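You operate a simulated robot arm through the tools that you are given. There is no shell and no other tool.

The job below is to be done with a simulated robot arm. You get a single attempt, and the scene is never put back.

## Task
Set the cage dial as the tag says and close the cage up.
Fine: go by the tag in the holder; lower the tension arm, free the brake, shut the door, then turn the air on.

Only the result counts: the job must be done as asked and must still hold three seconds after the hand-in. Knocking over, shifting, dropping, spilling or breaking anything else fails it.

## Robot
A 7-joint arm with a three-finger gripper, fixed in place. Base frame: the origin is at the foot of the arm, x ahead of it, y to its left, z up. Lengths are in mm, angles in rad, forces in N, time in s.
Its first joint turns from -2.897 to 2.897 rad. Payload 2.69 kg.
The TCP is the grasp point between the finger pads, 30 mm short of the fingertips. In the tool frame z runs along the fingers and y along their closing line. Largest opening 128 mm; the body of the gripper starts 117 mm behind the TCP.
Orientation is told as [roll, pitch, yaw] about the base's x, y, z axes, in that order, counted from this pose: with the fingers straight down and closing along the base's y, the tool's x points along the base's -x, its y along +y and its z along -z.

## Interface
- The arm moves only by the tool drive_tool. Its argument "series" is a list that holds one entry, the list of rows, each a list of 7 numbers: the finger opening in mm, from 0 to 128, then the shift along the tool's x, y, z in units of 100 mm (1.0 is 100 mm), then the turn, a rotation vector about the tool's x, y, z in units of 60 degrees (1.0 is 60 degrees). In form: [[[jaw, tx, ty, tz, rx, ry, rz], ...]]. A call has 1 to 20 rows; each row is the pose to reach, as a shift and turn from the pose commanded when the call began, along the tool's axes at that moment. A call with a number of a shift or a turn outside -1 to 1 is refused whole. Each row takes 0.2 s and may step no farther than 50 mm and 0.15 rad from the row before; otherwise, or with a gripper value out of range, the whole call is refused. A pose out of reach is approached as far as the arm can. The call stops where the force on the tool passes 40 N (or 10 N more than at its start, if that is more) or the arm is blocked; 0.2 s more then pass. The fingers move at their own pace and stop on an object; they squeeze with about 40 N. The grip force told is the motor's: it shows also when the fingers shut on nothing. Time passes only in rows, and 0.2 s behind the last, so rows that repeat a pose let the fingers close. The reply holds the time, the measured pose of the TCP, the force on the tool along the base axes, the opening and the grip force, in the units named above and with some noise, with the torque about the TCP (base axes, N m) and any sound that the robot's microphone picked up.
- Cameras (640 x 400 px; columns grow to the right, rows downward): "scene" is fixed at [50.7, -500.9, 1656.1]; the picture's right is [0.92, -0.39, 0.00], its down [-0.20, -0.47, -0.86] and it looks along [0.33, 0.79, -0.51] (base axes); focal length 221 px, centre (320, 200). "wrist" rides on the gripper at [58, 54, -131] in the tool frame; the picture's right is [-0.68, 0.74, 0.00], its down [-0.62, -0.57, -0.55] and it looks along [-0.40, -0.37, 0.84] (tool axes); focal length 234 px, centre (320, 200).
- grab_frame(camera): a new picture of that camera. The clock stands still meanwhile.
- slide_trunk(by): slides the trunk up (or, below 0, down) by that many mm; the arm rides with it, the base frame stays. It gives what a move gives, with no picture.
- locate(camera, pixels): for up to 12 pixels [column, row] of the newest picture of that camera ("zoom" is the newest enlarged one), the place [x, y, z] in the base frame of the surface seen there, good to about 3 mm. The clock stands still meanwhile.
- zoom(camera, box): a new picture of the part [left, top, right, bottom] of that camera's present view, enlarged. The clock stands still meanwhile.
- finish_job(): hands the job in; it is judged then, once.

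Leave the gripper open and the arm clear of the work at the hand-in unless told otherwise.

The tools are called after "Request:" as a command line: name --argument value ..., lists and objects as JSON in quotes. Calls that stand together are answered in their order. drive_tool: Moves the arm, as the interface text tells. Its arguments: {"type":"object","properties":{"series":{"type":"array"}},"required":["series"]} The other tools are called the same way: slide_trunk (by) slides the trunk up or down; grab_frame (camera) takes a picture; locate (camera, pixels) gives the place of the surface under pixels of a picture; zoom (camera, box) takes an enlarged picture of a part of a camera's view; finish_job () hands the job in.

At the start:

```text
time_s: 0.0
eef_pos: [639.8, 279.3, 1629.4]
tcp_rot: [-0.001, 0.002, 0.0]
ft_force: [0.1, 0.0, 0.2]
ft_torque: [0.0, 0.02, -0.02]
grip_width: 128.0
finger_force: 0.1
trunk travel left (down, up): [-250.0, 100.0]
```

scene: 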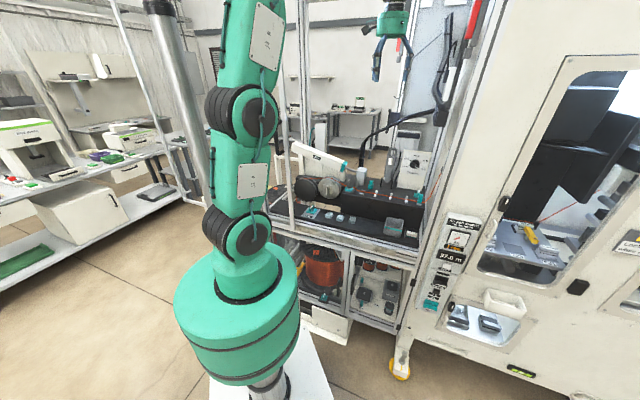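
wrist: 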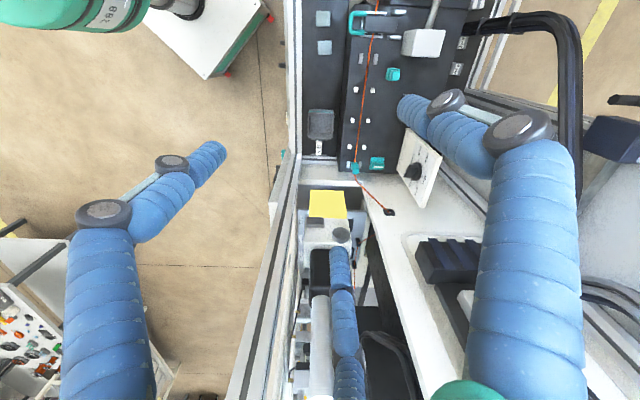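

I'll start by looking closely at the cage in the middle of the scene picture (around columns 260-480, rows 100-260), and at the panel to the right.

Request:
zoom --camera "scene" --box '[270, 120, 450, 250]'

Request:
zoom --camera "scene" --box '[410, 200, 570, 350]'

Request:
zoom --camera "wrist" --box '[280, 0, 500, 240]'

```text
3.08 times, centred on (360, 185) of scene
```

zoom: 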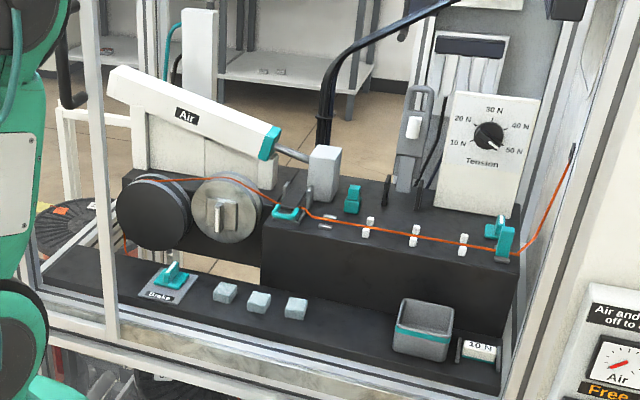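

```text
2.67 times, centred on (490, 275) of scene
```

zoom: 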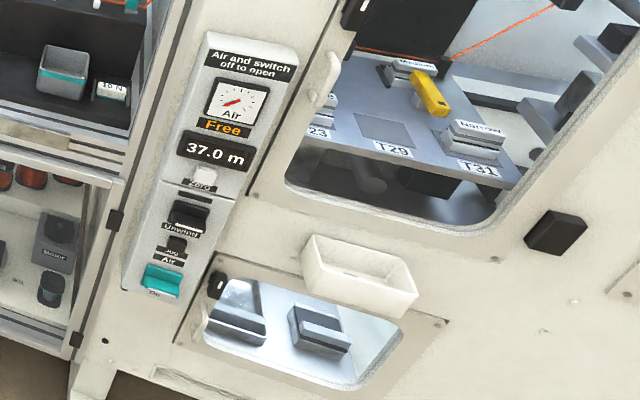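

```text
1.67 times, centred on (390, 120) of wrist
```

zoom: 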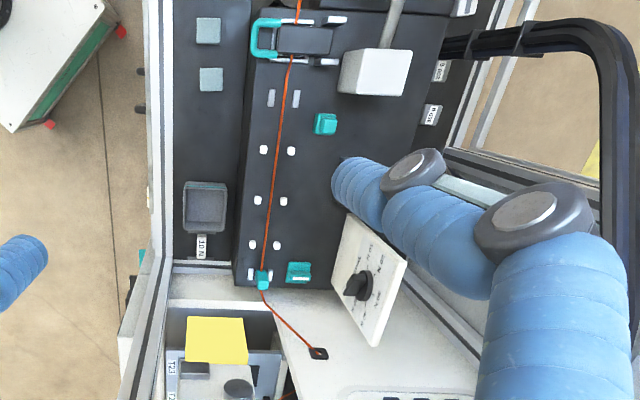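

I see a Tension dial (10–50 N), a tag "10 N" in a stand by the grey bin, a Brake lever, an arm labelled "Air" and a panel with an air gauge and switches. I'll enlarge each of these further before deciding anything.

Request:
zoom --camera "scene" --box '[376, 140, 436, 180]'

Request:
zoom --camera "scene" --box '[376, 205, 426, 240]'

Request:
zoom --camera "scene" --box '[295, 175, 375, 230]'

Request:
zoom --camera "scene" --box '[430, 205, 490, 255]'

Request:
zoom --camera "scene" --box '[420, 255, 480, 315]'

Request:
zoom --camera "scene" --box '[280, 125, 400, 200]'

Request:
zoom --camera "wrist" --box '[420, 20, 480, 80]'

Request:
zoom --camera "wrist" --box '[285, 60, 405, 160]'

```text
10.00 times, centred on (406, 160) of scene
```

zoom: 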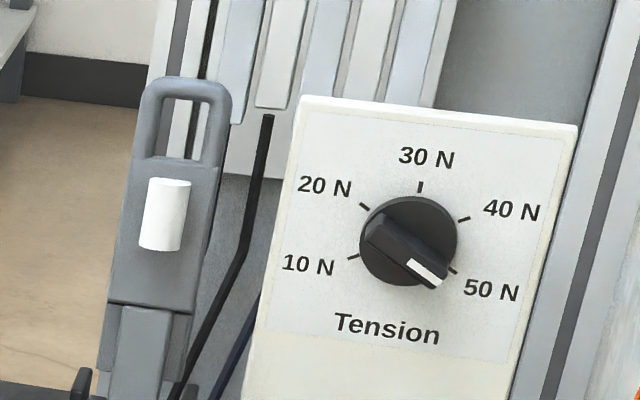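

```text
11.43 times, centred on (401, 222) of scene
```

zoom: 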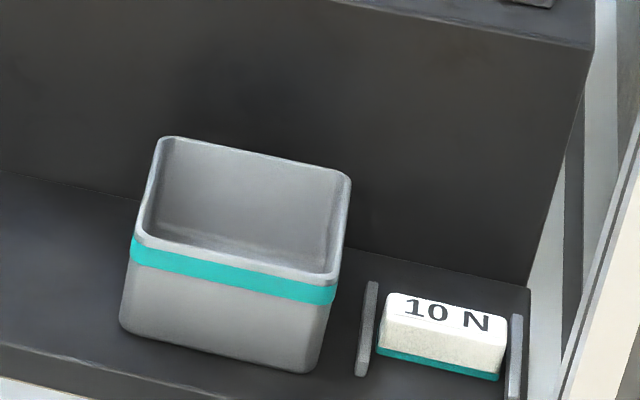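

```text
7.27 times, centred on (335, 202) of scene
```

zoom: 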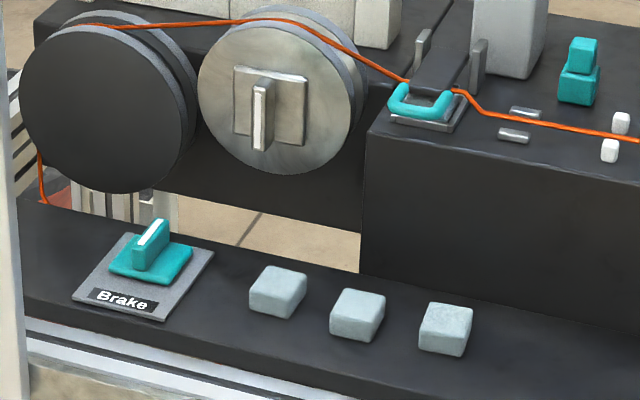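

```text
8.00 times, centred on (460, 230) of scene
```

zoom: 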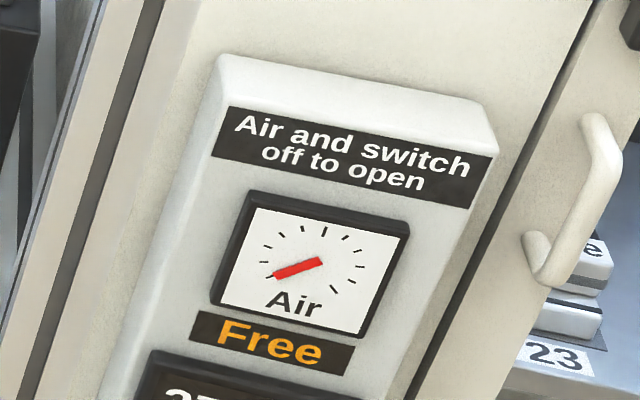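

```text
6.67 times, centred on (450, 285) of scene
```

zoom: 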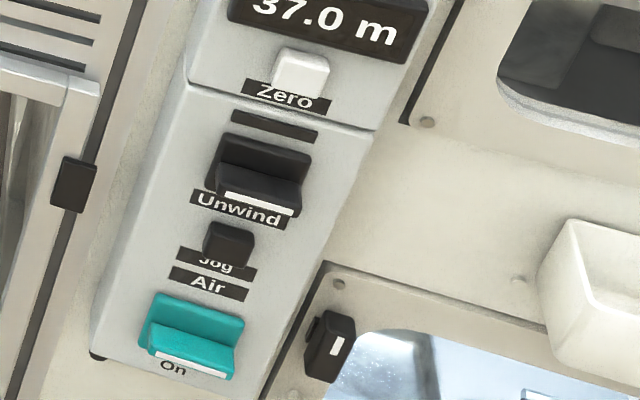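

```text
5.33 times, centred on (340, 162) of scene
```

zoom: 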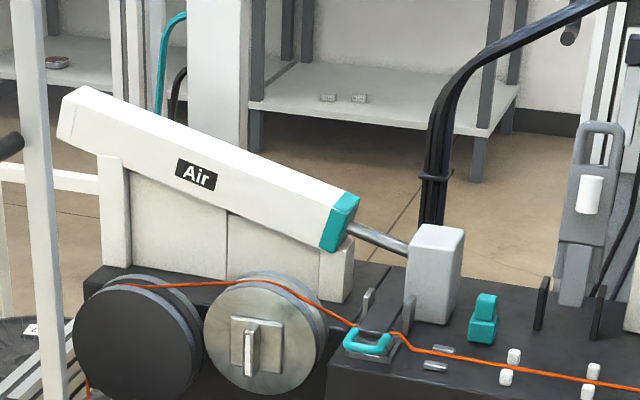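

```text
6.67 times, centred on (450, 50) of wrist
```

zoom: 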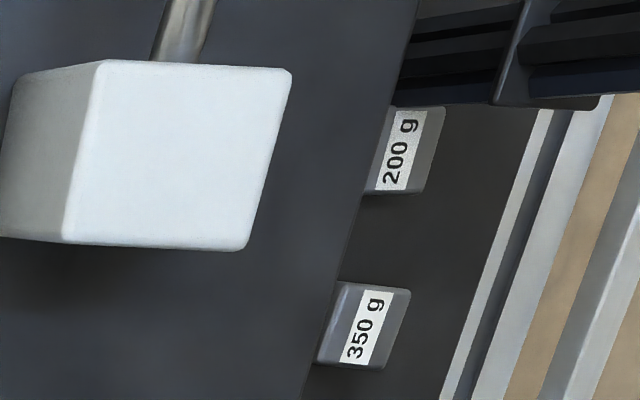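

```text
4.00 times, centred on (345, 110) of wrist
```

zoom: 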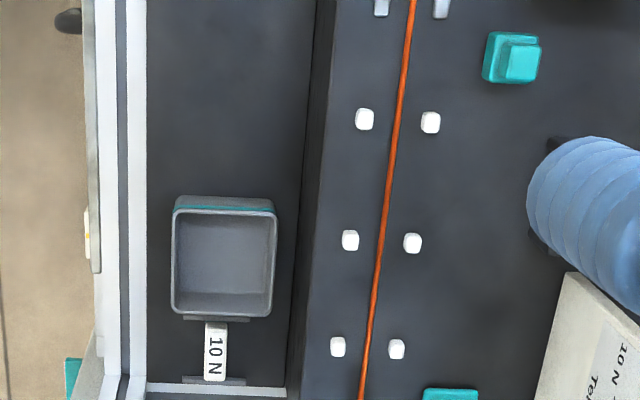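

The tag in the holder reads "10 N" and the dial currently points at 50 N. The upright grey plate with a white roller (406, 150) looks like the raised tension arm, and the teal lever (312, 207) is the brake. Next I'm looking for the cage door and the arm's surroundings.

Request:
zoom --camera "scene" --box '[240, 0, 480, 150]'

Request:
zoom --camera "scene" --box '[230, 130, 470, 380]'

Request:
zoom --camera "scene" --box '[400, 0, 640, 200]'

Request:
zoom --camera "wrist" --box '[220, 100, 480, 400]'

Request:
zoom --camera "wrist" --box '[390, 0, 640, 160]'

Request:
zoom --camera "wrist" --box '[0, 100, 300, 400]'

```text
2.67 times, centred on (360, 75) of scene
```

zoom: 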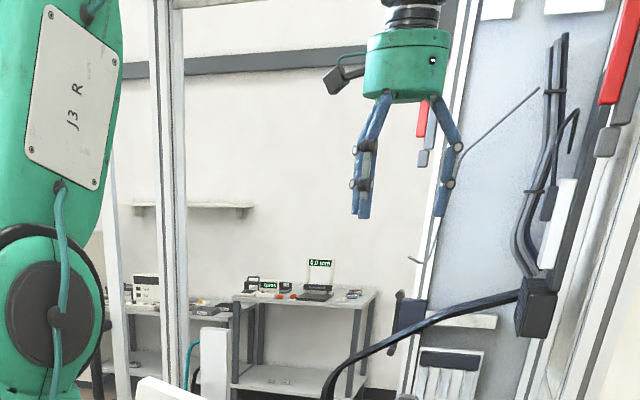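

```text
1.60 times, centred on (350, 255) of scene
```

zoom: 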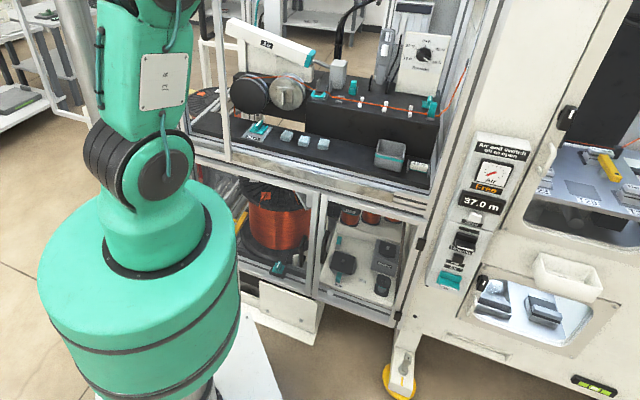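

```text
2.00 times, centred on (520, 100) of scene
```

zoom: 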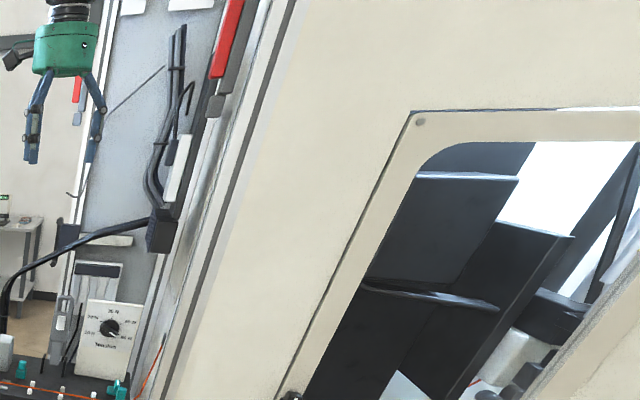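

```text
1.33 times, centred on (350, 250) of wrist
```

zoom: 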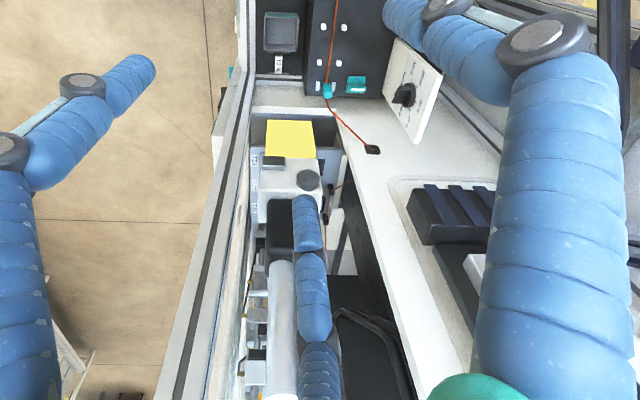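

```text
2.50 times, centred on (515, 80) of wrist
```

zoom: 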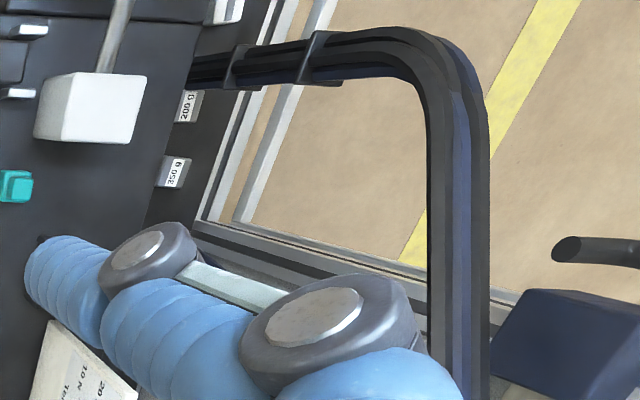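

```text
1.33 times, centred on (150, 250) of wrist
```

zoom: 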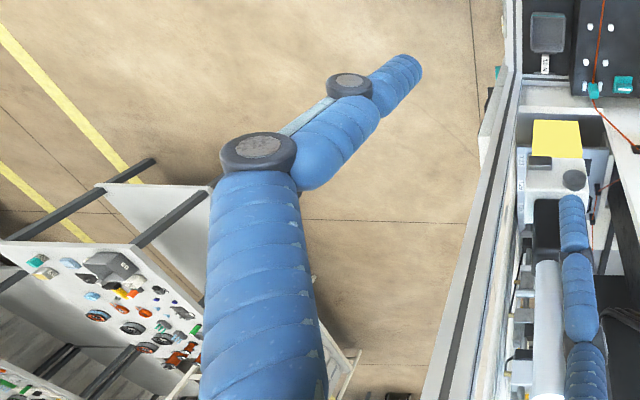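

I'm still unsure where the cage door is, so I'll locate features in the scene picture: the thin white upright (280,130)/(288,225), posts, dial (417,155), tag, brake, roller plate, panel switch and handles.

Request:
grab_frame --camera "scene"

Request:
locate --camera "scene" --pixels '[[281, 60], [285, 130], [290, 210], [293, 230], [303, 130], [350, 245], [425, 245], [407, 155], [408, 164], [410, 217], [313, 205], [392, 222]]'

Request:
locate --camera "scene" --pixels '[[437, 303], [446, 270], [444, 280], [505, 205], [457, 242], [472, 20], [397, 45], [438, 100], [283, 150], [325, 188], [332, 188], [360, 168]]'

Request:
zoom --camera "scene" --box '[262, 100, 342, 250]'

```text
taken
```

scene: 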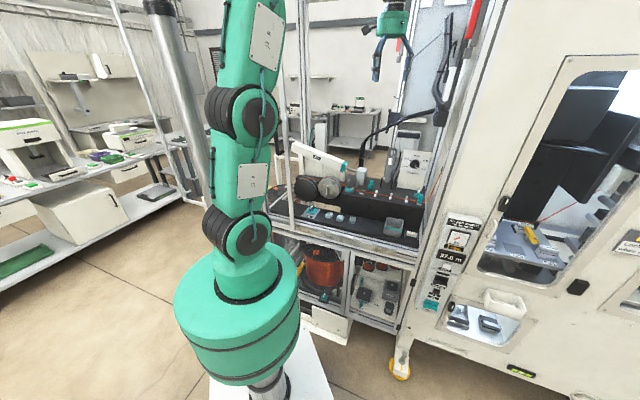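

```text
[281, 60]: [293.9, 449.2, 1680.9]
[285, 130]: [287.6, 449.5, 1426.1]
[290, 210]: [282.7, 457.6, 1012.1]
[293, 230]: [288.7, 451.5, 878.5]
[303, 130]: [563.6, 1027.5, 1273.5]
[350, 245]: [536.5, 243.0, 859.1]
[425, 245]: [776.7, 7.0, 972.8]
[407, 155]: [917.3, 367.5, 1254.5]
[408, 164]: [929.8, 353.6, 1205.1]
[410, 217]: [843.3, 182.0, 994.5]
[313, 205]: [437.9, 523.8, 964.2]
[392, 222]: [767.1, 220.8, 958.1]
```

```text
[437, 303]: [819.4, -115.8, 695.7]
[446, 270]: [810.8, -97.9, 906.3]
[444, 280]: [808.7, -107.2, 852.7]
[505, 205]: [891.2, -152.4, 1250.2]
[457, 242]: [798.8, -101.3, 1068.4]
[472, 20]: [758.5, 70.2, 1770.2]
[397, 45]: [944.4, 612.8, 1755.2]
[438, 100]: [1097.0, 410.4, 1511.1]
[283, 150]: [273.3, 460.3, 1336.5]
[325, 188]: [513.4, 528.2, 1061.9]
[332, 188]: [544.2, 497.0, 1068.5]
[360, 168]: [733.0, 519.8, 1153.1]
```

```text
2.67 times, centred on (302, 175) of scene
```

zoom: 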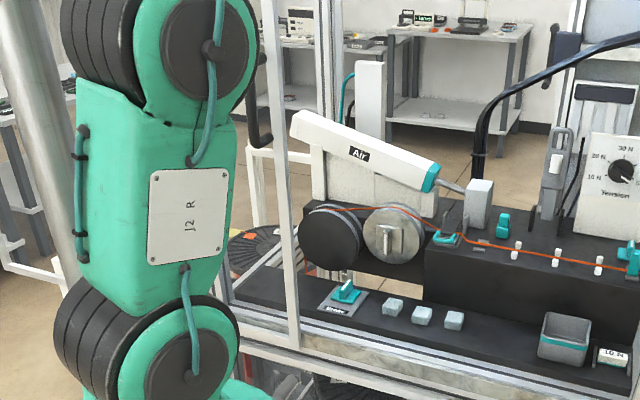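

The thin white upright at x≈288, y≈452 stands away from the back wall. I'll map the cage frame: front lip, right post, left post and the back posts.

Request:
locate --camera "scene" --pixels '[[272, 212], [300, 222], [330, 231], [360, 238], [400, 246], [418, 249], [430, 215], [440, 190], [455, 140], [470, 80], [480, 40], [450, 180]]'

Request:
locate --camera "scene" --pixels '[[272, 238], [300, 243], [330, 251], [360, 260], [400, 268], [302, 60], [300, 100], [276, 165], [345, 280], [340, 325], [312, 322], [262, 185]]'

Request:
zoom --camera "scene" --box '[250, 195, 450, 385]'

Request:
zoom --camera "scene" --box '[255, 0, 335, 130]'

Request:
zoom --camera "scene" --box '[410, 0, 510, 130]'

```text
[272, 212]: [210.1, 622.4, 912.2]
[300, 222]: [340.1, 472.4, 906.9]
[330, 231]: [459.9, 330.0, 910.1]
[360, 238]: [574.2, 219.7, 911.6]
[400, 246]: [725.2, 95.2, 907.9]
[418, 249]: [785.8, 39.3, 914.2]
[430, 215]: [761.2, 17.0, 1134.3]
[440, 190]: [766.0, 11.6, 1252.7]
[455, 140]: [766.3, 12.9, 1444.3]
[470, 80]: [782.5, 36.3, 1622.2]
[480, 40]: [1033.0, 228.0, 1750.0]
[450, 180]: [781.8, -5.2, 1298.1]
```

```text
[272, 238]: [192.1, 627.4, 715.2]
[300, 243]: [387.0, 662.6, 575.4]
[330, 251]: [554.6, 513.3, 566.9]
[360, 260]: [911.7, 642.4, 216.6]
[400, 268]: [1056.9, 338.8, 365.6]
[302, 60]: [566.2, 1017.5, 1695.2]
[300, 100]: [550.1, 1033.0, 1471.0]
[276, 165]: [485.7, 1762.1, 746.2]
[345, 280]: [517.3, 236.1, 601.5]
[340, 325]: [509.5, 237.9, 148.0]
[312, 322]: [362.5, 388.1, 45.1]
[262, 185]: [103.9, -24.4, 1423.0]
```

```text
2.11 times, centred on (350, 290) of scene
```

zoom: 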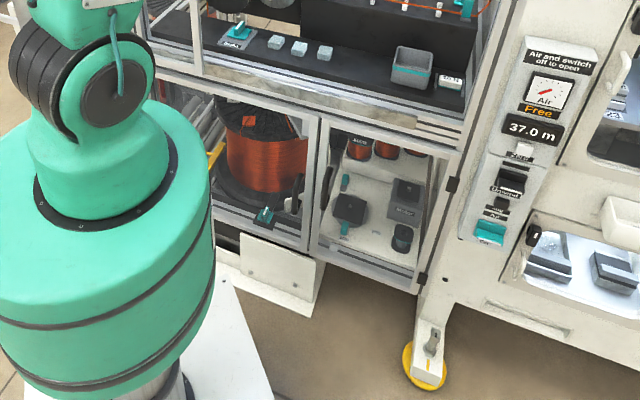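

```text
3.08 times, centred on (295, 65) of scene
```

zoom: 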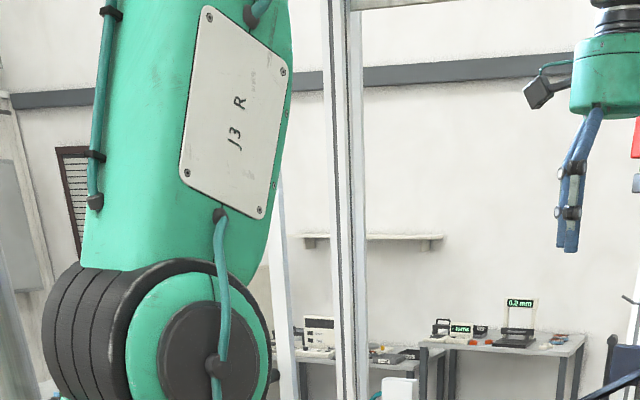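

```text
3.08 times, centred on (460, 65) of scene
```

zoom: 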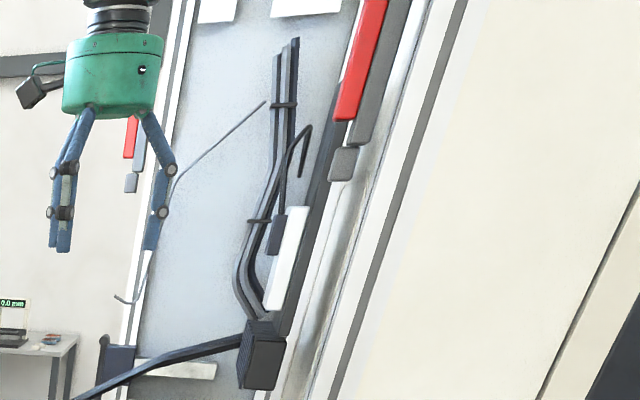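

The cage's front runs along the line x+y≈826 (45° to the base), and the thin upright stands just in front of it. I'll zoom on its foot and the sill, to see whether it is the edge of a sliding door.

Request:
zoom --camera "scene" --box '[264, 195, 344, 255]'

Request:
zoom --camera "scene" --box '[380, 215, 450, 265]'

Request:
zoom --camera "scene" --box '[262, 120, 312, 160]'

Request:
zoom --camera "wrist" --box '[250, 0, 330, 60]'

Request:
zoom --camera "wrist" --box '[240, 100, 340, 220]'

Request:
zoom --camera "wrist" --box '[130, 0, 330, 110]'

```text
6.67 times, centred on (304, 225) of scene
```

zoom: 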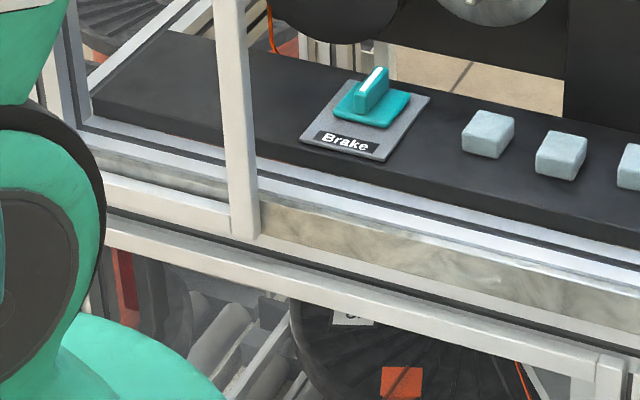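

```text
8.00 times, centred on (415, 240) of scene
```

zoom: 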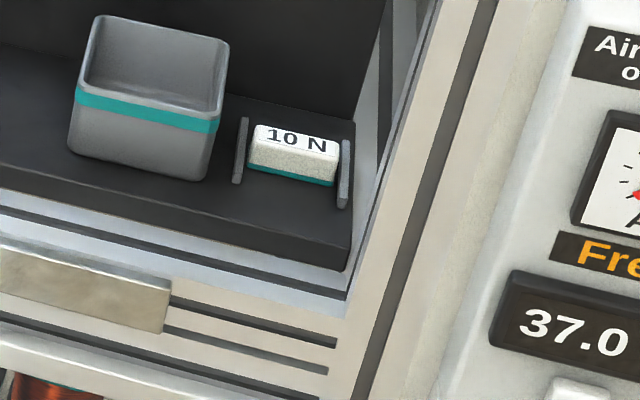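

```text
10.00 times, centred on (287, 140) of scene
```

zoom: 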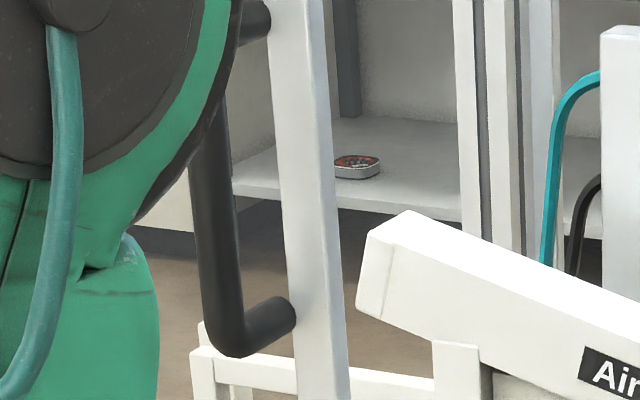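

```text
6.67 times, centred on (290, 30) of wrist
```

zoom: 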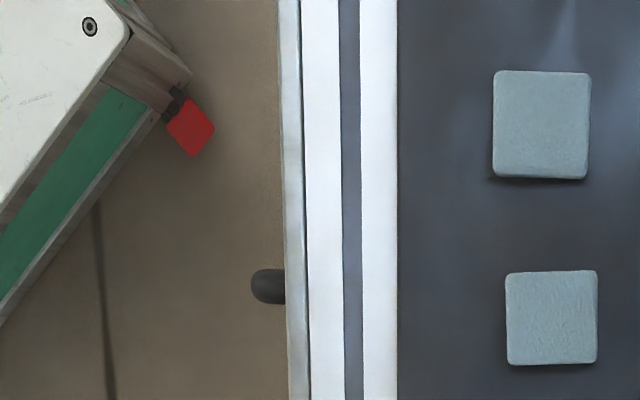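

```text
3.33 times, centred on (290, 160) of wrist
```

zoom: 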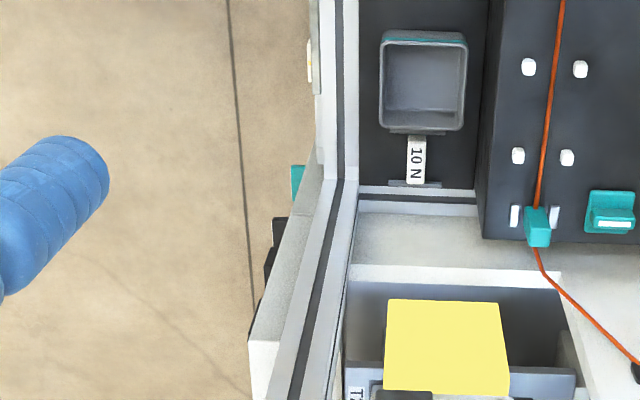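

```text
3.20 times, centred on (230, 55) of wrist
```

zoom: 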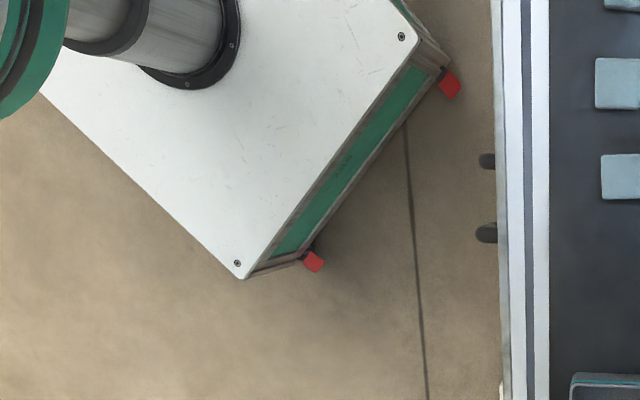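

The upright is the leading edge of a sliding front door (black tube handle just left of it near (283,150)), currently slid open to the left. Now I'll measure the dial board and the raised tension arm precisely from an enlarged picture.

Request:
zoom --camera "scene" --box '[380, 135, 440, 205]'

```text
5.71 times, centred on (410, 170) of scene
```

zoom: 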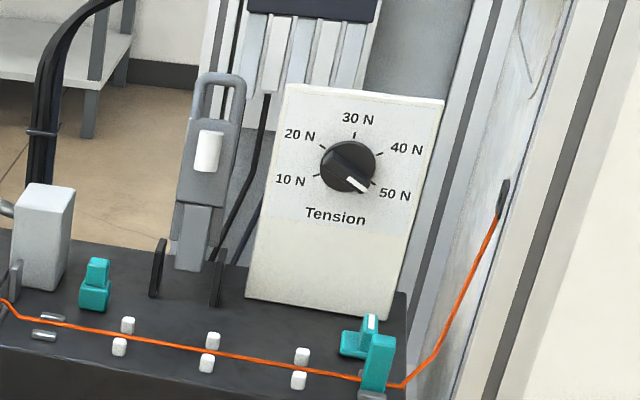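

I'll locate the dial face, the knob, the tension arm, its brackets and the guide posts in this enlarged picture.

Request:
locate --camera "zoom" --pixels '[[295, 95], [435, 108], [255, 290], [380, 305], [300, 210], [360, 240], [347, 167], [335, 155], [358, 185], [330, 185], [348, 145], [370, 160]]'

Request:
locate --camera "zoom" --pixels '[[218, 77], [197, 110], [232, 115], [210, 150], [192, 190], [223, 200], [190, 255], [155, 265], [157, 290], [217, 280], [215, 300], [182, 235]]'

Request:
locate --camera "zoom" --pixels '[[97, 265], [93, 295], [128, 322], [119, 345], [213, 338], [206, 360], [302, 353], [298, 380], [355, 345], [378, 350], [368, 325], [40, 235]]'

```text
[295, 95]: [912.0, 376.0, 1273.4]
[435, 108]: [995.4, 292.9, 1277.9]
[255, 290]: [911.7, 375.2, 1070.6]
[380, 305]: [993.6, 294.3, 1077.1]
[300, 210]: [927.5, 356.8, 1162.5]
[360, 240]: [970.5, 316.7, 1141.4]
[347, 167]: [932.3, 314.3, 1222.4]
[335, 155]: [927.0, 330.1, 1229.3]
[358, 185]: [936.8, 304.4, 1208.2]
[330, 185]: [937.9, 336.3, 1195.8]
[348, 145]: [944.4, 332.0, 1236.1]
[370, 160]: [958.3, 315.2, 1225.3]
```

```text
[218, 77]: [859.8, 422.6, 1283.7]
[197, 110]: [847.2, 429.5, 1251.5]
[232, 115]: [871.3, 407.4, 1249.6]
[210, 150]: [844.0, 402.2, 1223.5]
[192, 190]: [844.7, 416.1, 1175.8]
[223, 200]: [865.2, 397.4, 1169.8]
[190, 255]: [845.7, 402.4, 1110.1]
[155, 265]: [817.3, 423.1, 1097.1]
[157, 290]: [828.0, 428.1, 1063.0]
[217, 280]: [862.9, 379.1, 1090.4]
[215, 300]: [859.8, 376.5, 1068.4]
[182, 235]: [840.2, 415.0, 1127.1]
```

```text
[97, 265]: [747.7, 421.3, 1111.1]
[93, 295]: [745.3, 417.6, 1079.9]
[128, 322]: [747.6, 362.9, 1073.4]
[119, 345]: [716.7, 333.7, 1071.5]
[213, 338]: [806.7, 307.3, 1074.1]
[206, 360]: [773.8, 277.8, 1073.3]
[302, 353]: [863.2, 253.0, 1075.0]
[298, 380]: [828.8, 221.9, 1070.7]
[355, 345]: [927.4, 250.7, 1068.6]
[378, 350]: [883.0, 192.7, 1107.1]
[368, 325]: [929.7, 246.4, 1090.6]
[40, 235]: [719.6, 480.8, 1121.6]
```

The board face lies along x+y≈1288, the knob is at about (932, 314, 1214) and it sits at ~984 mm from the base axis. To plan reach I'll check the heights of the arm's own joints in the scene picture.

Request:
locate --camera "scene" --pixels '[[248, 240], [258, 110], [235, 330], [252, 180], [265, 40], [255, 15], [236, 288], [265, 380], [205, 110], [235, 60], [392, 18], [240, 5]]'

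Request:
zoom --camera "scene" --box '[130, 0, 330, 400]'

```text
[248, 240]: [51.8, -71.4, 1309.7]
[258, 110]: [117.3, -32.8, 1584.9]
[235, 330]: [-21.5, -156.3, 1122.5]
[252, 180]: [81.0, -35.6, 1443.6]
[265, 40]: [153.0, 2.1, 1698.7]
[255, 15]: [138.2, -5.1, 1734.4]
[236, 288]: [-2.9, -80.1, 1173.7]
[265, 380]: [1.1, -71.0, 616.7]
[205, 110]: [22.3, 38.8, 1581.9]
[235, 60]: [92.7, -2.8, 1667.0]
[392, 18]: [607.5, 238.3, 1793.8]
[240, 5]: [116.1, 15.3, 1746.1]
```

```text
1.00 times, centred on (230, 200) of scene (not enlarged: the box is as wide or as high as the picture)
```

zoom: 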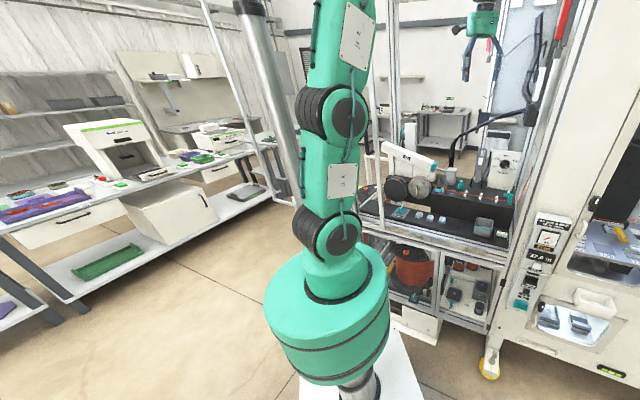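

The shoulder sits at z≈1310 and the gripper is high and clear above the cage (z≈1629). I'll slide the trunk down 100 mm so the shoulder is level with the dial (z≈1214); the gripper stays well above everything (tension arm top is z≈1290).

Request:
slide_trunk --by -100

```text
time_s: 1.3
eef_pos: [639.1, 278.0, 1528.9]
tcp_rot: [0.002, 0.0, 0.0]
ft_force: [0.0, 0.3, -0.5]
ft_torque: [-0.01, -0.01, 0.01]
grip_width: 128.0
finger_force: 0.1
trunk travel left (down, up): [-150.0, 200.0]
```

The trunk is down, TCP now at z≈1529. Next I'll turn the tool by +45° about the vertical (square to the cage front) while drawing back about 110 mm away from the cage interior.

Request:
drive_tool --series '[[[128, 0.13, -0.13, 0, 0, 0, -0.125], [128, 0.26, -0.26, 0, 0, 0, -0.25], [128, 0.39, -0.39, 0, 0, 0, -0.375], [128, 0.52, -0.52, 0, 0, 0, -0.5], [128, 0.65, -0.65, 0, 0, 0, -0.625], [128, 0.78, -0.78, 0, 0, 0, -0.75]]]'

```text
time_s: 2.7
eef_pos: [561.5, 199.8, 1528.6]
tcp_rot: [0.001, 0.0, 0.787]
ft_force: [0.4, 0.3, -0.2]
ft_torque: [0.0, 0.05, -0.04]
grip_width: 128.2
finger_force: 0.1
trunk travel left (down, up): [-150.0, 200.0]
```

Now I'll pitch the tool from pointing down towards pointing into the cage (about tool y, negative), first about 59°.

Request:
drive_tool --series '[[[128, 0, 0, 0, 0, -0.14, 0], [128, 0, 0, 0, 0, -0.28, 0], [128, 0, 0, 0, 0, -0.42, 0], [128, 0, 0, 0, 0, -0.56, 0], [128, 0, 0, 0, 0, -0.7, 0], [128, 0, 0, 0, 0, -0.84, 0], [128, 0, 0, 0, 0, -0.98, 0]]]'

Request:
grab_frame --camera "scene"

Request:
grab_frame --camera "wrist"

```text
time_s: 4.3
eef_pos: [560.7, 200.6, 1529.7]
tcp_rot: [-0.004, -1.029, 0.786]
ft_force: [-0.2, -0.5, -0.4]
ft_torque: [-0.01, 0.03, -0.03]
grip_width: 128.0
finger_force: 0.1
trunk travel left (down, up): [-150.0, 200.0]
```

```text
taken
```

scene: 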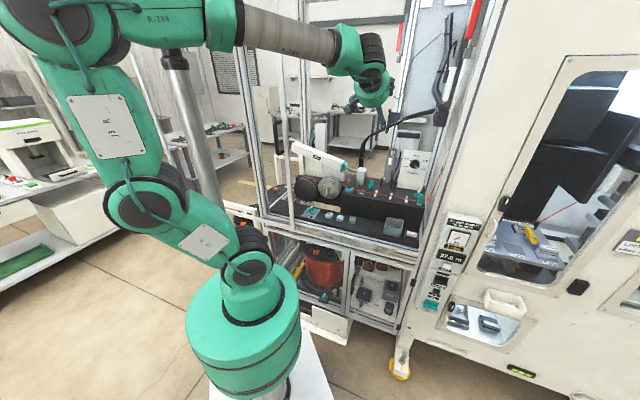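

```text
taken
```

wrist: 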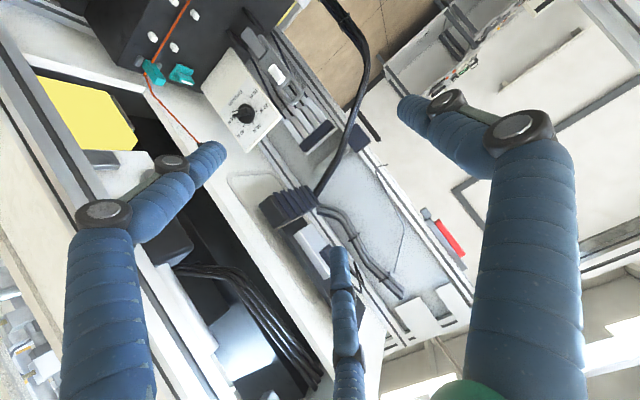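

The tool is now tilted 59° towards the cage; the wrist picture shows the dial at (240,112). I'll finish the pitch so the tool is horizontal, facing into the cage.

Request:
drive_tool --series '[[[128, 0, 0, 0, 0, -0.13, 0], [128, 0, 0, 0, 0, -0.26, 0], [128, 0, 0, 0, 0, -0.39, 0], [128, 0, 0, 0, 0, -0.52, 0]]]'

Request:
grab_frame --camera "scene"

Request:
grab_frame --camera "wrist"

```text
time_s: 5.3
eef_pos: [561.5, 201.5, 1530.1]
tcp_rot: [-2.646, -1.568, -2.851]
ft_force: [0.5, -0.1, 0.0]
ft_torque: [0.01, 0.03, 0.0]
grip_width: 128.0
finger_force: 0.1
trunk travel left (down, up): [-150.0, 200.0]
```

```text
taken
```

scene: 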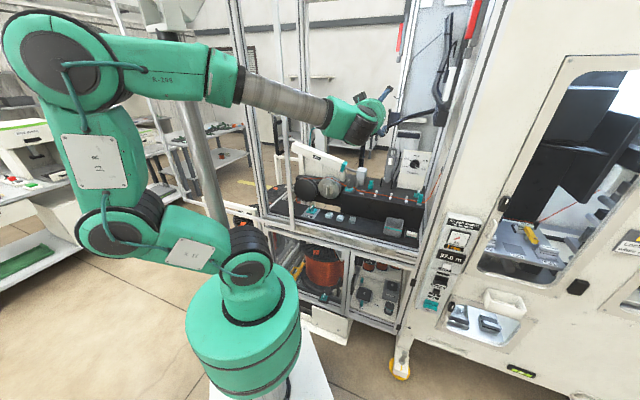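

```text
taken
```

wrist: 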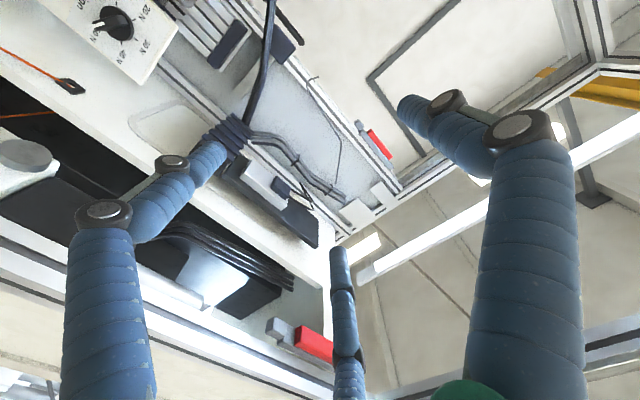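

I want to understand the hand's actual shape, as three blue finger-like pieces show. I'll zoom on the hand in both cameras.

Request:
zoom --camera "scene" --box '[320, 80, 420, 160]'

Request:
zoom --camera "wrist" --box '[60, 80, 600, 400]'

Request:
locate --camera "wrist" --pixels '[[215, 150], [170, 162], [105, 212], [338, 256], [345, 320], [410, 110], [445, 100], [515, 125], [350, 385], [110, 380], [530, 380], [460, 392]]'

```text
5.00 times, centred on (370, 120) of scene
```

zoom: 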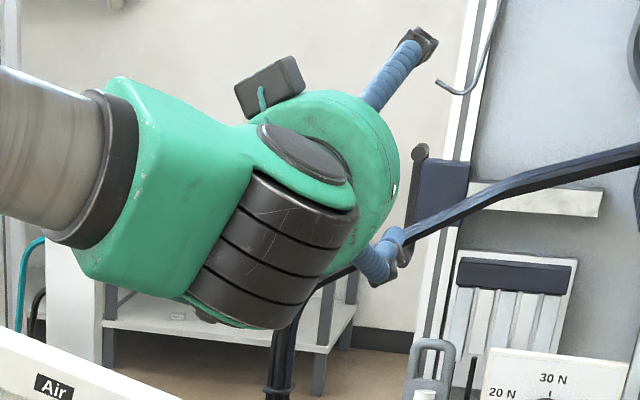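

```text
1.19 times, centred on (330, 240) of wrist
```

zoom: 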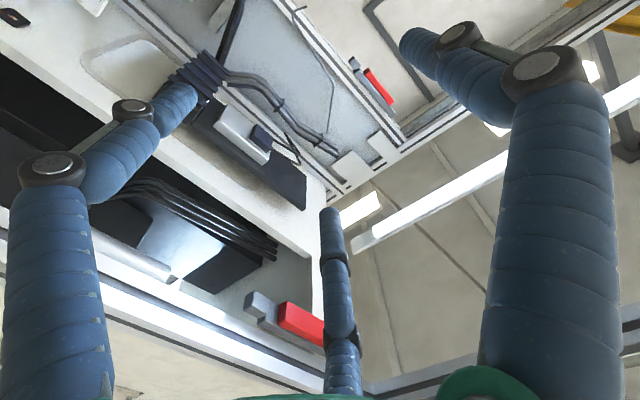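

```text
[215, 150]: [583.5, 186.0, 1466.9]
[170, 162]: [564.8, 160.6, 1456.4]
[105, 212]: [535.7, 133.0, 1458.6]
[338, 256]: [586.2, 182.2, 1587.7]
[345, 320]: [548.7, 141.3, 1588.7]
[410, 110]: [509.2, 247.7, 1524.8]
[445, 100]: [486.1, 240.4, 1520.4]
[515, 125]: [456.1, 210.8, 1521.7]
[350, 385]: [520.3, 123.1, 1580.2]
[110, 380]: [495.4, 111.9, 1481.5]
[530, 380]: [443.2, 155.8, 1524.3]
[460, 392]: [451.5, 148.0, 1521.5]
```

The picture shows three jointed fingers roughly at 120° around the tool axis, unlike the stated two-finger shape. I'll close the hand in free air and look at how it moves.

Request:
drive_tool --series '[[[0, 0, 0, 0, 0, 0, 0], [0, 0, 0, 0, 0, 0, 0], [0, 0, 0, 0, 0, 0, 0]]]'

Request:
grab_frame --camera "wrist"

Request:
zoom --camera "scene" --box '[320, 80, 420, 160]'

```text
time_s: 6.1
eef_pos: [562.0, 200.6, 1529.3]
tcp_rot: [2.446, -1.572, -1.657]
ft_force: [-0.8, 0.1, -0.2]
ft_torque: [-0.03, 0.0, -0.03]
grip_width: 2.0
finger_force: 31.5
trunk travel left (down, up): [-150.0, 200.0]
```

```text
taken
```

wrist: 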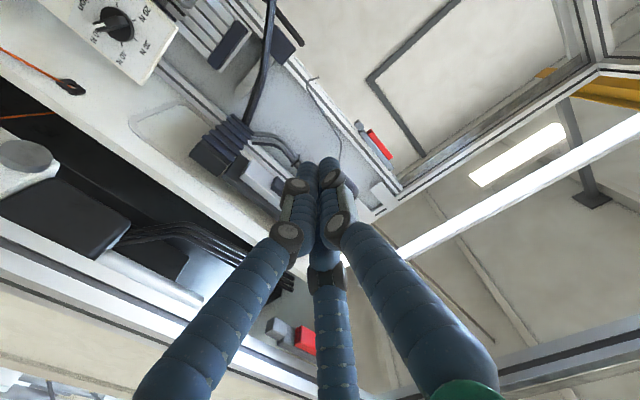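

```text
5.00 times, centred on (370, 120) of scene
```

zoom: 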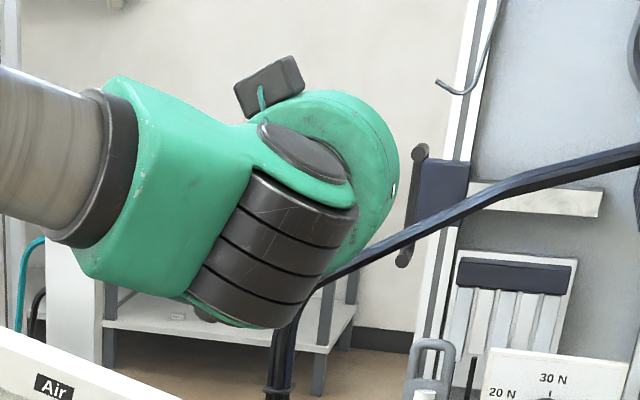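

All three fingers close together at the tool centre. I'll zoom in on the closed fingertips to measure where they really are.

Request:
zoom --camera "wrist" --box '[240, 130, 400, 270]'

Request:
locate --camera "wrist" --pixels '[[310, 165], [332, 162], [297, 186], [330, 180], [288, 232], [338, 222], [325, 250], [318, 160], [328, 300], [318, 200]]'

```text
2.86 times, centred on (320, 200) of wrist
```

zoom: 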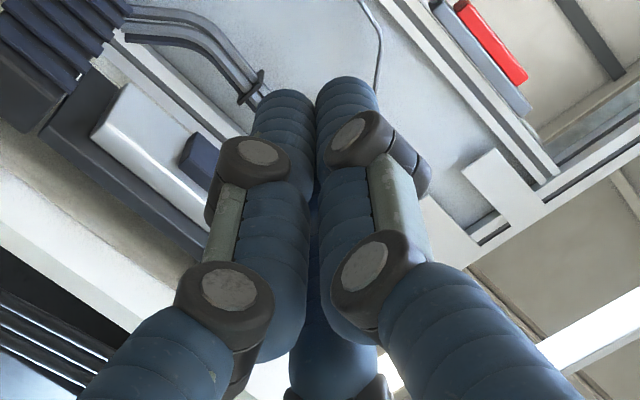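

```text
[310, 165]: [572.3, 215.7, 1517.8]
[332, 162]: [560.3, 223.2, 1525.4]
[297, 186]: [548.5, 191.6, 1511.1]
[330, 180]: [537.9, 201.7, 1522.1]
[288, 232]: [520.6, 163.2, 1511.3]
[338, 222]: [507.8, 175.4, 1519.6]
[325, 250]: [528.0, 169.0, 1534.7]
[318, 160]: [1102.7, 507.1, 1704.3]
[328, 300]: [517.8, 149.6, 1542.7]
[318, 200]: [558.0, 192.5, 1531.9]
```

The fingers are ~16 mm round and meet on the tool axis, so gripping across the tool's y works like a pinch. Now I'll move down and right in front of the cage opening, towards the dial's level (s≈438, z≈1214), staying just outside the cage at n≈539.

Request:
drive_tool --series '[[[90, 0.25, -0.15, 0, 0, 0, 0], [90, 0.5, -0.3, 0, 0, 0, 0], [90, 0.75, -0.45, 0, 0, 0, 0], [90, 1.0, -0.6, 0, 0, 0, 0]]]'

Request:
drive_tool --series '[[[90, 0.25, -0.15, 0, 0, 0, 0], [90, 0.5, -0.3, 0, 0, 0, 0], [90, 0.75, -0.45, 0, 0, 0, 0], [90, 1.0, -0.6, 0, 0, 0, 0]]]'

Request:
grab_frame --camera "scene"

Request:
grab_frame --camera "wrist"

```text
time_s: 7.1
eef_pos: [604.8, 158.8, 1429.8]
tcp_rot: [-1.988, -1.569, 2.776]
ft_force: [0.0, -0.4, 1.1]
ft_torque: [-0.02, 0.02, -0.02]
grip_width: 90.2
finger_force: 0.1
trunk travel left (down, up): [-150.0, 200.0]
```

```text
time_s: 8.1
eef_pos: [646.2, 116.0, 1328.6]
tcp_rot: [-1.481, -1.572, 2.268]
ft_force: [-0.1, -0.8, -0.2]
ft_torque: [0.01, 0.04, -0.04]
grip_width: 90.3
finger_force: 0.1
trunk travel left (down, up): [-150.0, 200.0]
```

```text
taken
```

scene: 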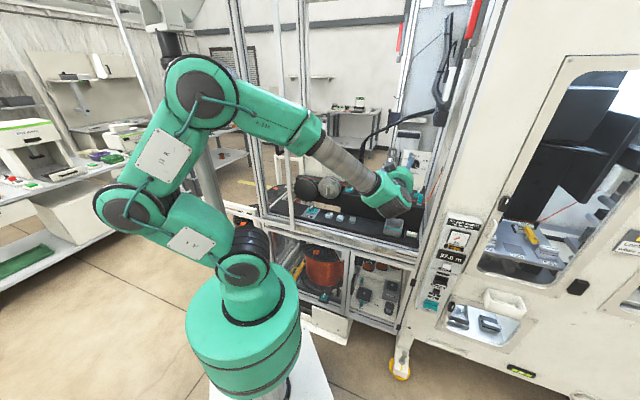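

```text
taken
```

wrist: 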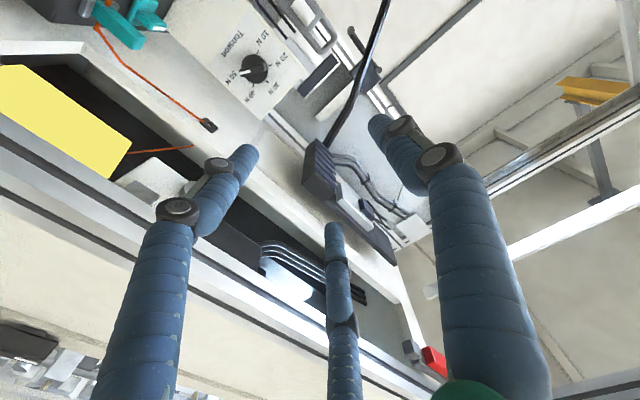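

The arm is tracking well; the dial is at (253,68) in the wrist picture. I'll finish levelling with the dial (z≈1225, s≈438), then advance into the opening to n≈640 for a closer look.

Request:
drive_tool --series '[[[90, 0.25, -0.15, 0, 0, 0, 0], [90, 0.5, -0.3, 0, 0, 0, 0], [90, 0.75, -0.45, 0, 0, 0, 0], [90, 1.0, -0.6, 0, 0, 0, 0], [90, 1.0, -0.6, 0.3, 0, 0, 0], [90, 1.0, -0.6, 0.6, 0, 0, 0], [90, 1.0, -0.6, 0.9, 0, 0, 0]]]'

Request:
grab_frame --camera "wrist"

Request:
grab_frame --camera "scene"

```text
time_s: 9.7
eef_pos: [750.9, 137.3, 1229.1]
tcp_rot: [0.819, -1.572, -0.035]
ft_force: [0.8, -0.5, -0.4]
ft_torque: [0.01, -0.03, 0.0]
grip_width: 89.7
finger_force: 0.0
trunk travel left (down, up): [-150.0, 200.0]
```

```text
taken
```

wrist: 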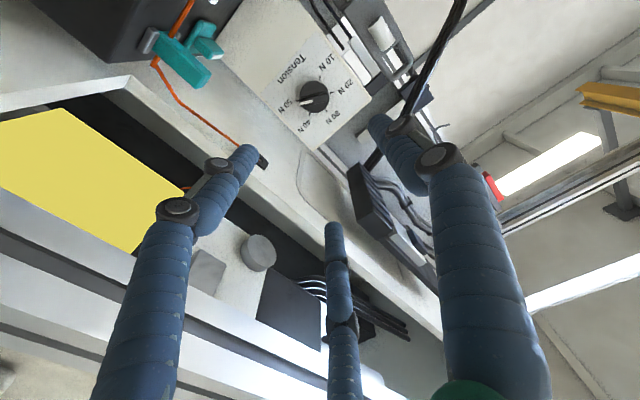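

```text
taken
```

scene: 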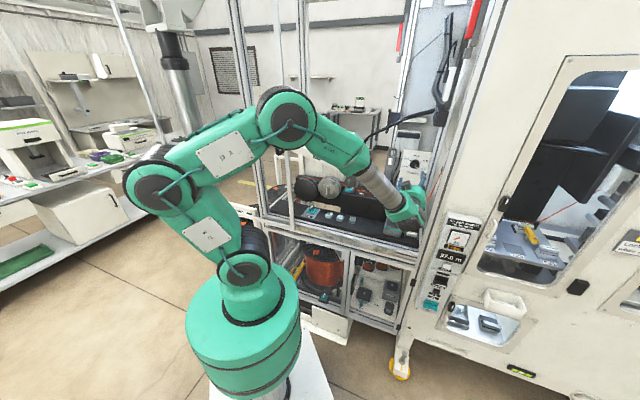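

The dial is now clearly seen from below-left at (315,97). I'll zoom on it and locate the knob, marks and face.

Request:
zoom --camera "wrist" --box '[250, 35, 390, 155]'

```text
3.33 times, centred on (320, 95) of wrist
```

zoom: 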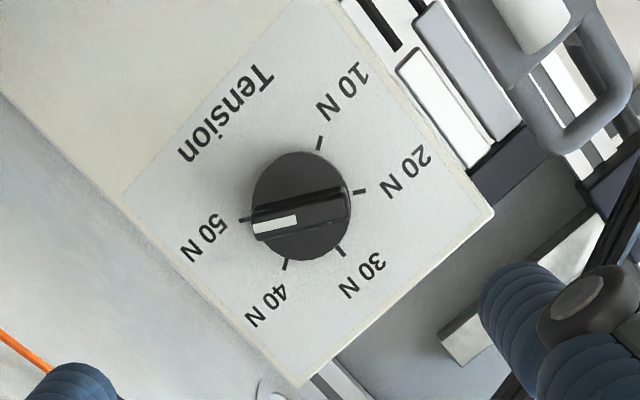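

Request:
locate --camera "zoom" --pixels '[[244, 219], [287, 264], [340, 250], [359, 192], [319, 143], [275, 225], [300, 215], [330, 208], [345, 205], [258, 232], [300, 165], [300, 252]]'

Request:
locate --camera "zoom" --pixels '[[300, 375], [490, 212], [130, 190], [350, 20], [345, 215], [262, 215], [300, 200], [320, 195], [340, 165], [262, 175], [270, 250], [325, 245]]'

```text
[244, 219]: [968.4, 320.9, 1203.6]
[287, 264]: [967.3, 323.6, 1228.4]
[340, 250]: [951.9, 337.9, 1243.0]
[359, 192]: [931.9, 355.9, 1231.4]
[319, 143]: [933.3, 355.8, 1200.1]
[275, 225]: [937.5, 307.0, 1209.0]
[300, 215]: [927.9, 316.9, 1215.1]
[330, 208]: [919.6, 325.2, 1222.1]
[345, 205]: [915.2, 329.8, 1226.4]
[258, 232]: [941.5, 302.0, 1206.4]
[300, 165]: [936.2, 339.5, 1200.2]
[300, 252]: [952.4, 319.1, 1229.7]
```

```text
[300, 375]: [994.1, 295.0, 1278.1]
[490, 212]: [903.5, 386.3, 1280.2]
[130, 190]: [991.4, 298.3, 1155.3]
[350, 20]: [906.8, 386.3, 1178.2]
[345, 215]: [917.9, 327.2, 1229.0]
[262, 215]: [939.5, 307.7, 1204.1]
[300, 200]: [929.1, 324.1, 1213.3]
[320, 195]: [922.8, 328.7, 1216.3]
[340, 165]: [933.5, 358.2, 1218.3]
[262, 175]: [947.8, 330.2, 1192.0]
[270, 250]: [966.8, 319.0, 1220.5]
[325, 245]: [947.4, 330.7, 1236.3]
```

Findings in cage coordinates (s right, z up): marks 50N (458,1204), 40N (455,1228), 30N (434,1243), 20N (407,1231), 10N (408,1200) → knob centre s≈433, z≈1216, marks 60° apart; pointer is at 50 N, so it needs 240° counter-clockwise (through the top) to 10 N. Before rolling the hand, I'll check clearance to the right wall and teal clamp.

Request:
locate --camera "wrist" --pixels '[[262, 162], [225, 115], [200, 20], [325, 155], [205, 72], [175, 55], [210, 50], [170, 130], [380, 30], [405, 55], [355, 180], [450, 20]]'

```text
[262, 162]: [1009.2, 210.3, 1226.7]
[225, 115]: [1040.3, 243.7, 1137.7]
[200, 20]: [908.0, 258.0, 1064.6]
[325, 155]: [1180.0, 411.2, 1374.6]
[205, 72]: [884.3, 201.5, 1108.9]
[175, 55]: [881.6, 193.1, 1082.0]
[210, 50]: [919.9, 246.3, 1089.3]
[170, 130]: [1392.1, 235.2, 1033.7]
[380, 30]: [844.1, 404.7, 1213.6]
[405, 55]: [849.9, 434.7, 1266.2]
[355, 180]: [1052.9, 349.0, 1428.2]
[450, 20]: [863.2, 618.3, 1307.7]
```

Right wall is at s≈565, so I prefer keeping the camera on the top/left/bottom side: plan is to grip with the hand rolled +117.6°, turn 180° counter-clockwise, re-grip, and turn the last 60°. First I roll the hand +58.8° twice here in the open (n≈628).

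Request:
drive_tool --series '[[[90, 0, 0, 0, 0, 0, 0.14], [90, 0, 0, 0, 0, 0, 0.28], [90, 0, 0, 0, 0, 0, 0.42], [90, 0, 0, 0, 0, 0, 0.56], [90, 0, 0, 0, 0, 0, 0.7], [90, 0, 0, 0, 0, 0, 0.84], [90, 0, 0, 0, 0, 0, 0.98]]]'

Request:
drive_tool --series '[[[90, 0, 0, 0, 0, 0, 0.14], [90, 0, 0, 0, 0, 0, 0.28], [90, 0, 0, 0, 0, 0, 0.42], [90, 0, 0, 0, 0, 0, 0.56], [90, 0, 0, 0, 0, 0, 0.7], [90, 0, 0, 0, 0, 0, 0.84], [90, 0, 0, 0, 0, 0, 0.98]]]'

Request:
grab_frame --camera "wrist"

Request:
grab_frame --camera "scene"

```text
time_s: 11.3
eef_pos: [752.5, 136.9, 1228.7]
tcp_rot: [1.57, -0.541, -0.786]
ft_force: [-0.1, -0.3, 0.0]
ft_torque: [-0.05, -0.03, 0.03]
grip_width: 89.8
finger_force: 0.1
trunk travel left (down, up): [-150.0, 200.0]
```

```text
time_s: 12.9
eef_pos: [752.9, 137.1, 1228.6]
tcp_rot: [1.571, 0.483, -0.786]
ft_force: [-0.2, -0.2, 0.2]
ft_torque: [-0.02, -0.01, -0.02]
grip_width: 89.7
finger_force: 0.1
trunk travel left (down, up): [-150.0, 200.0]
```

```text
taken
```

wrist: 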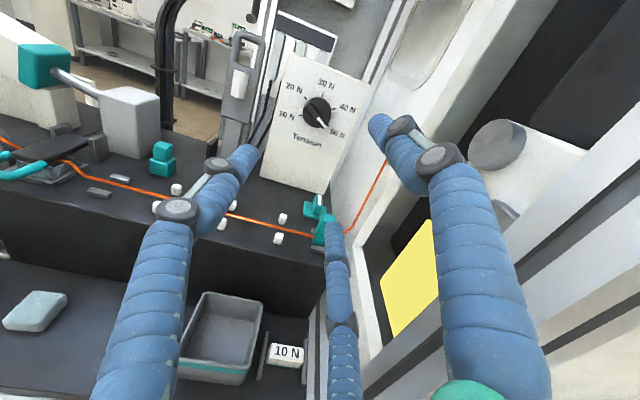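

```text
taken
```

scene: 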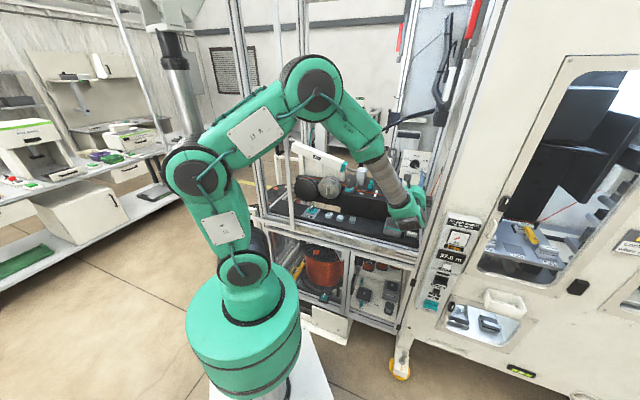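

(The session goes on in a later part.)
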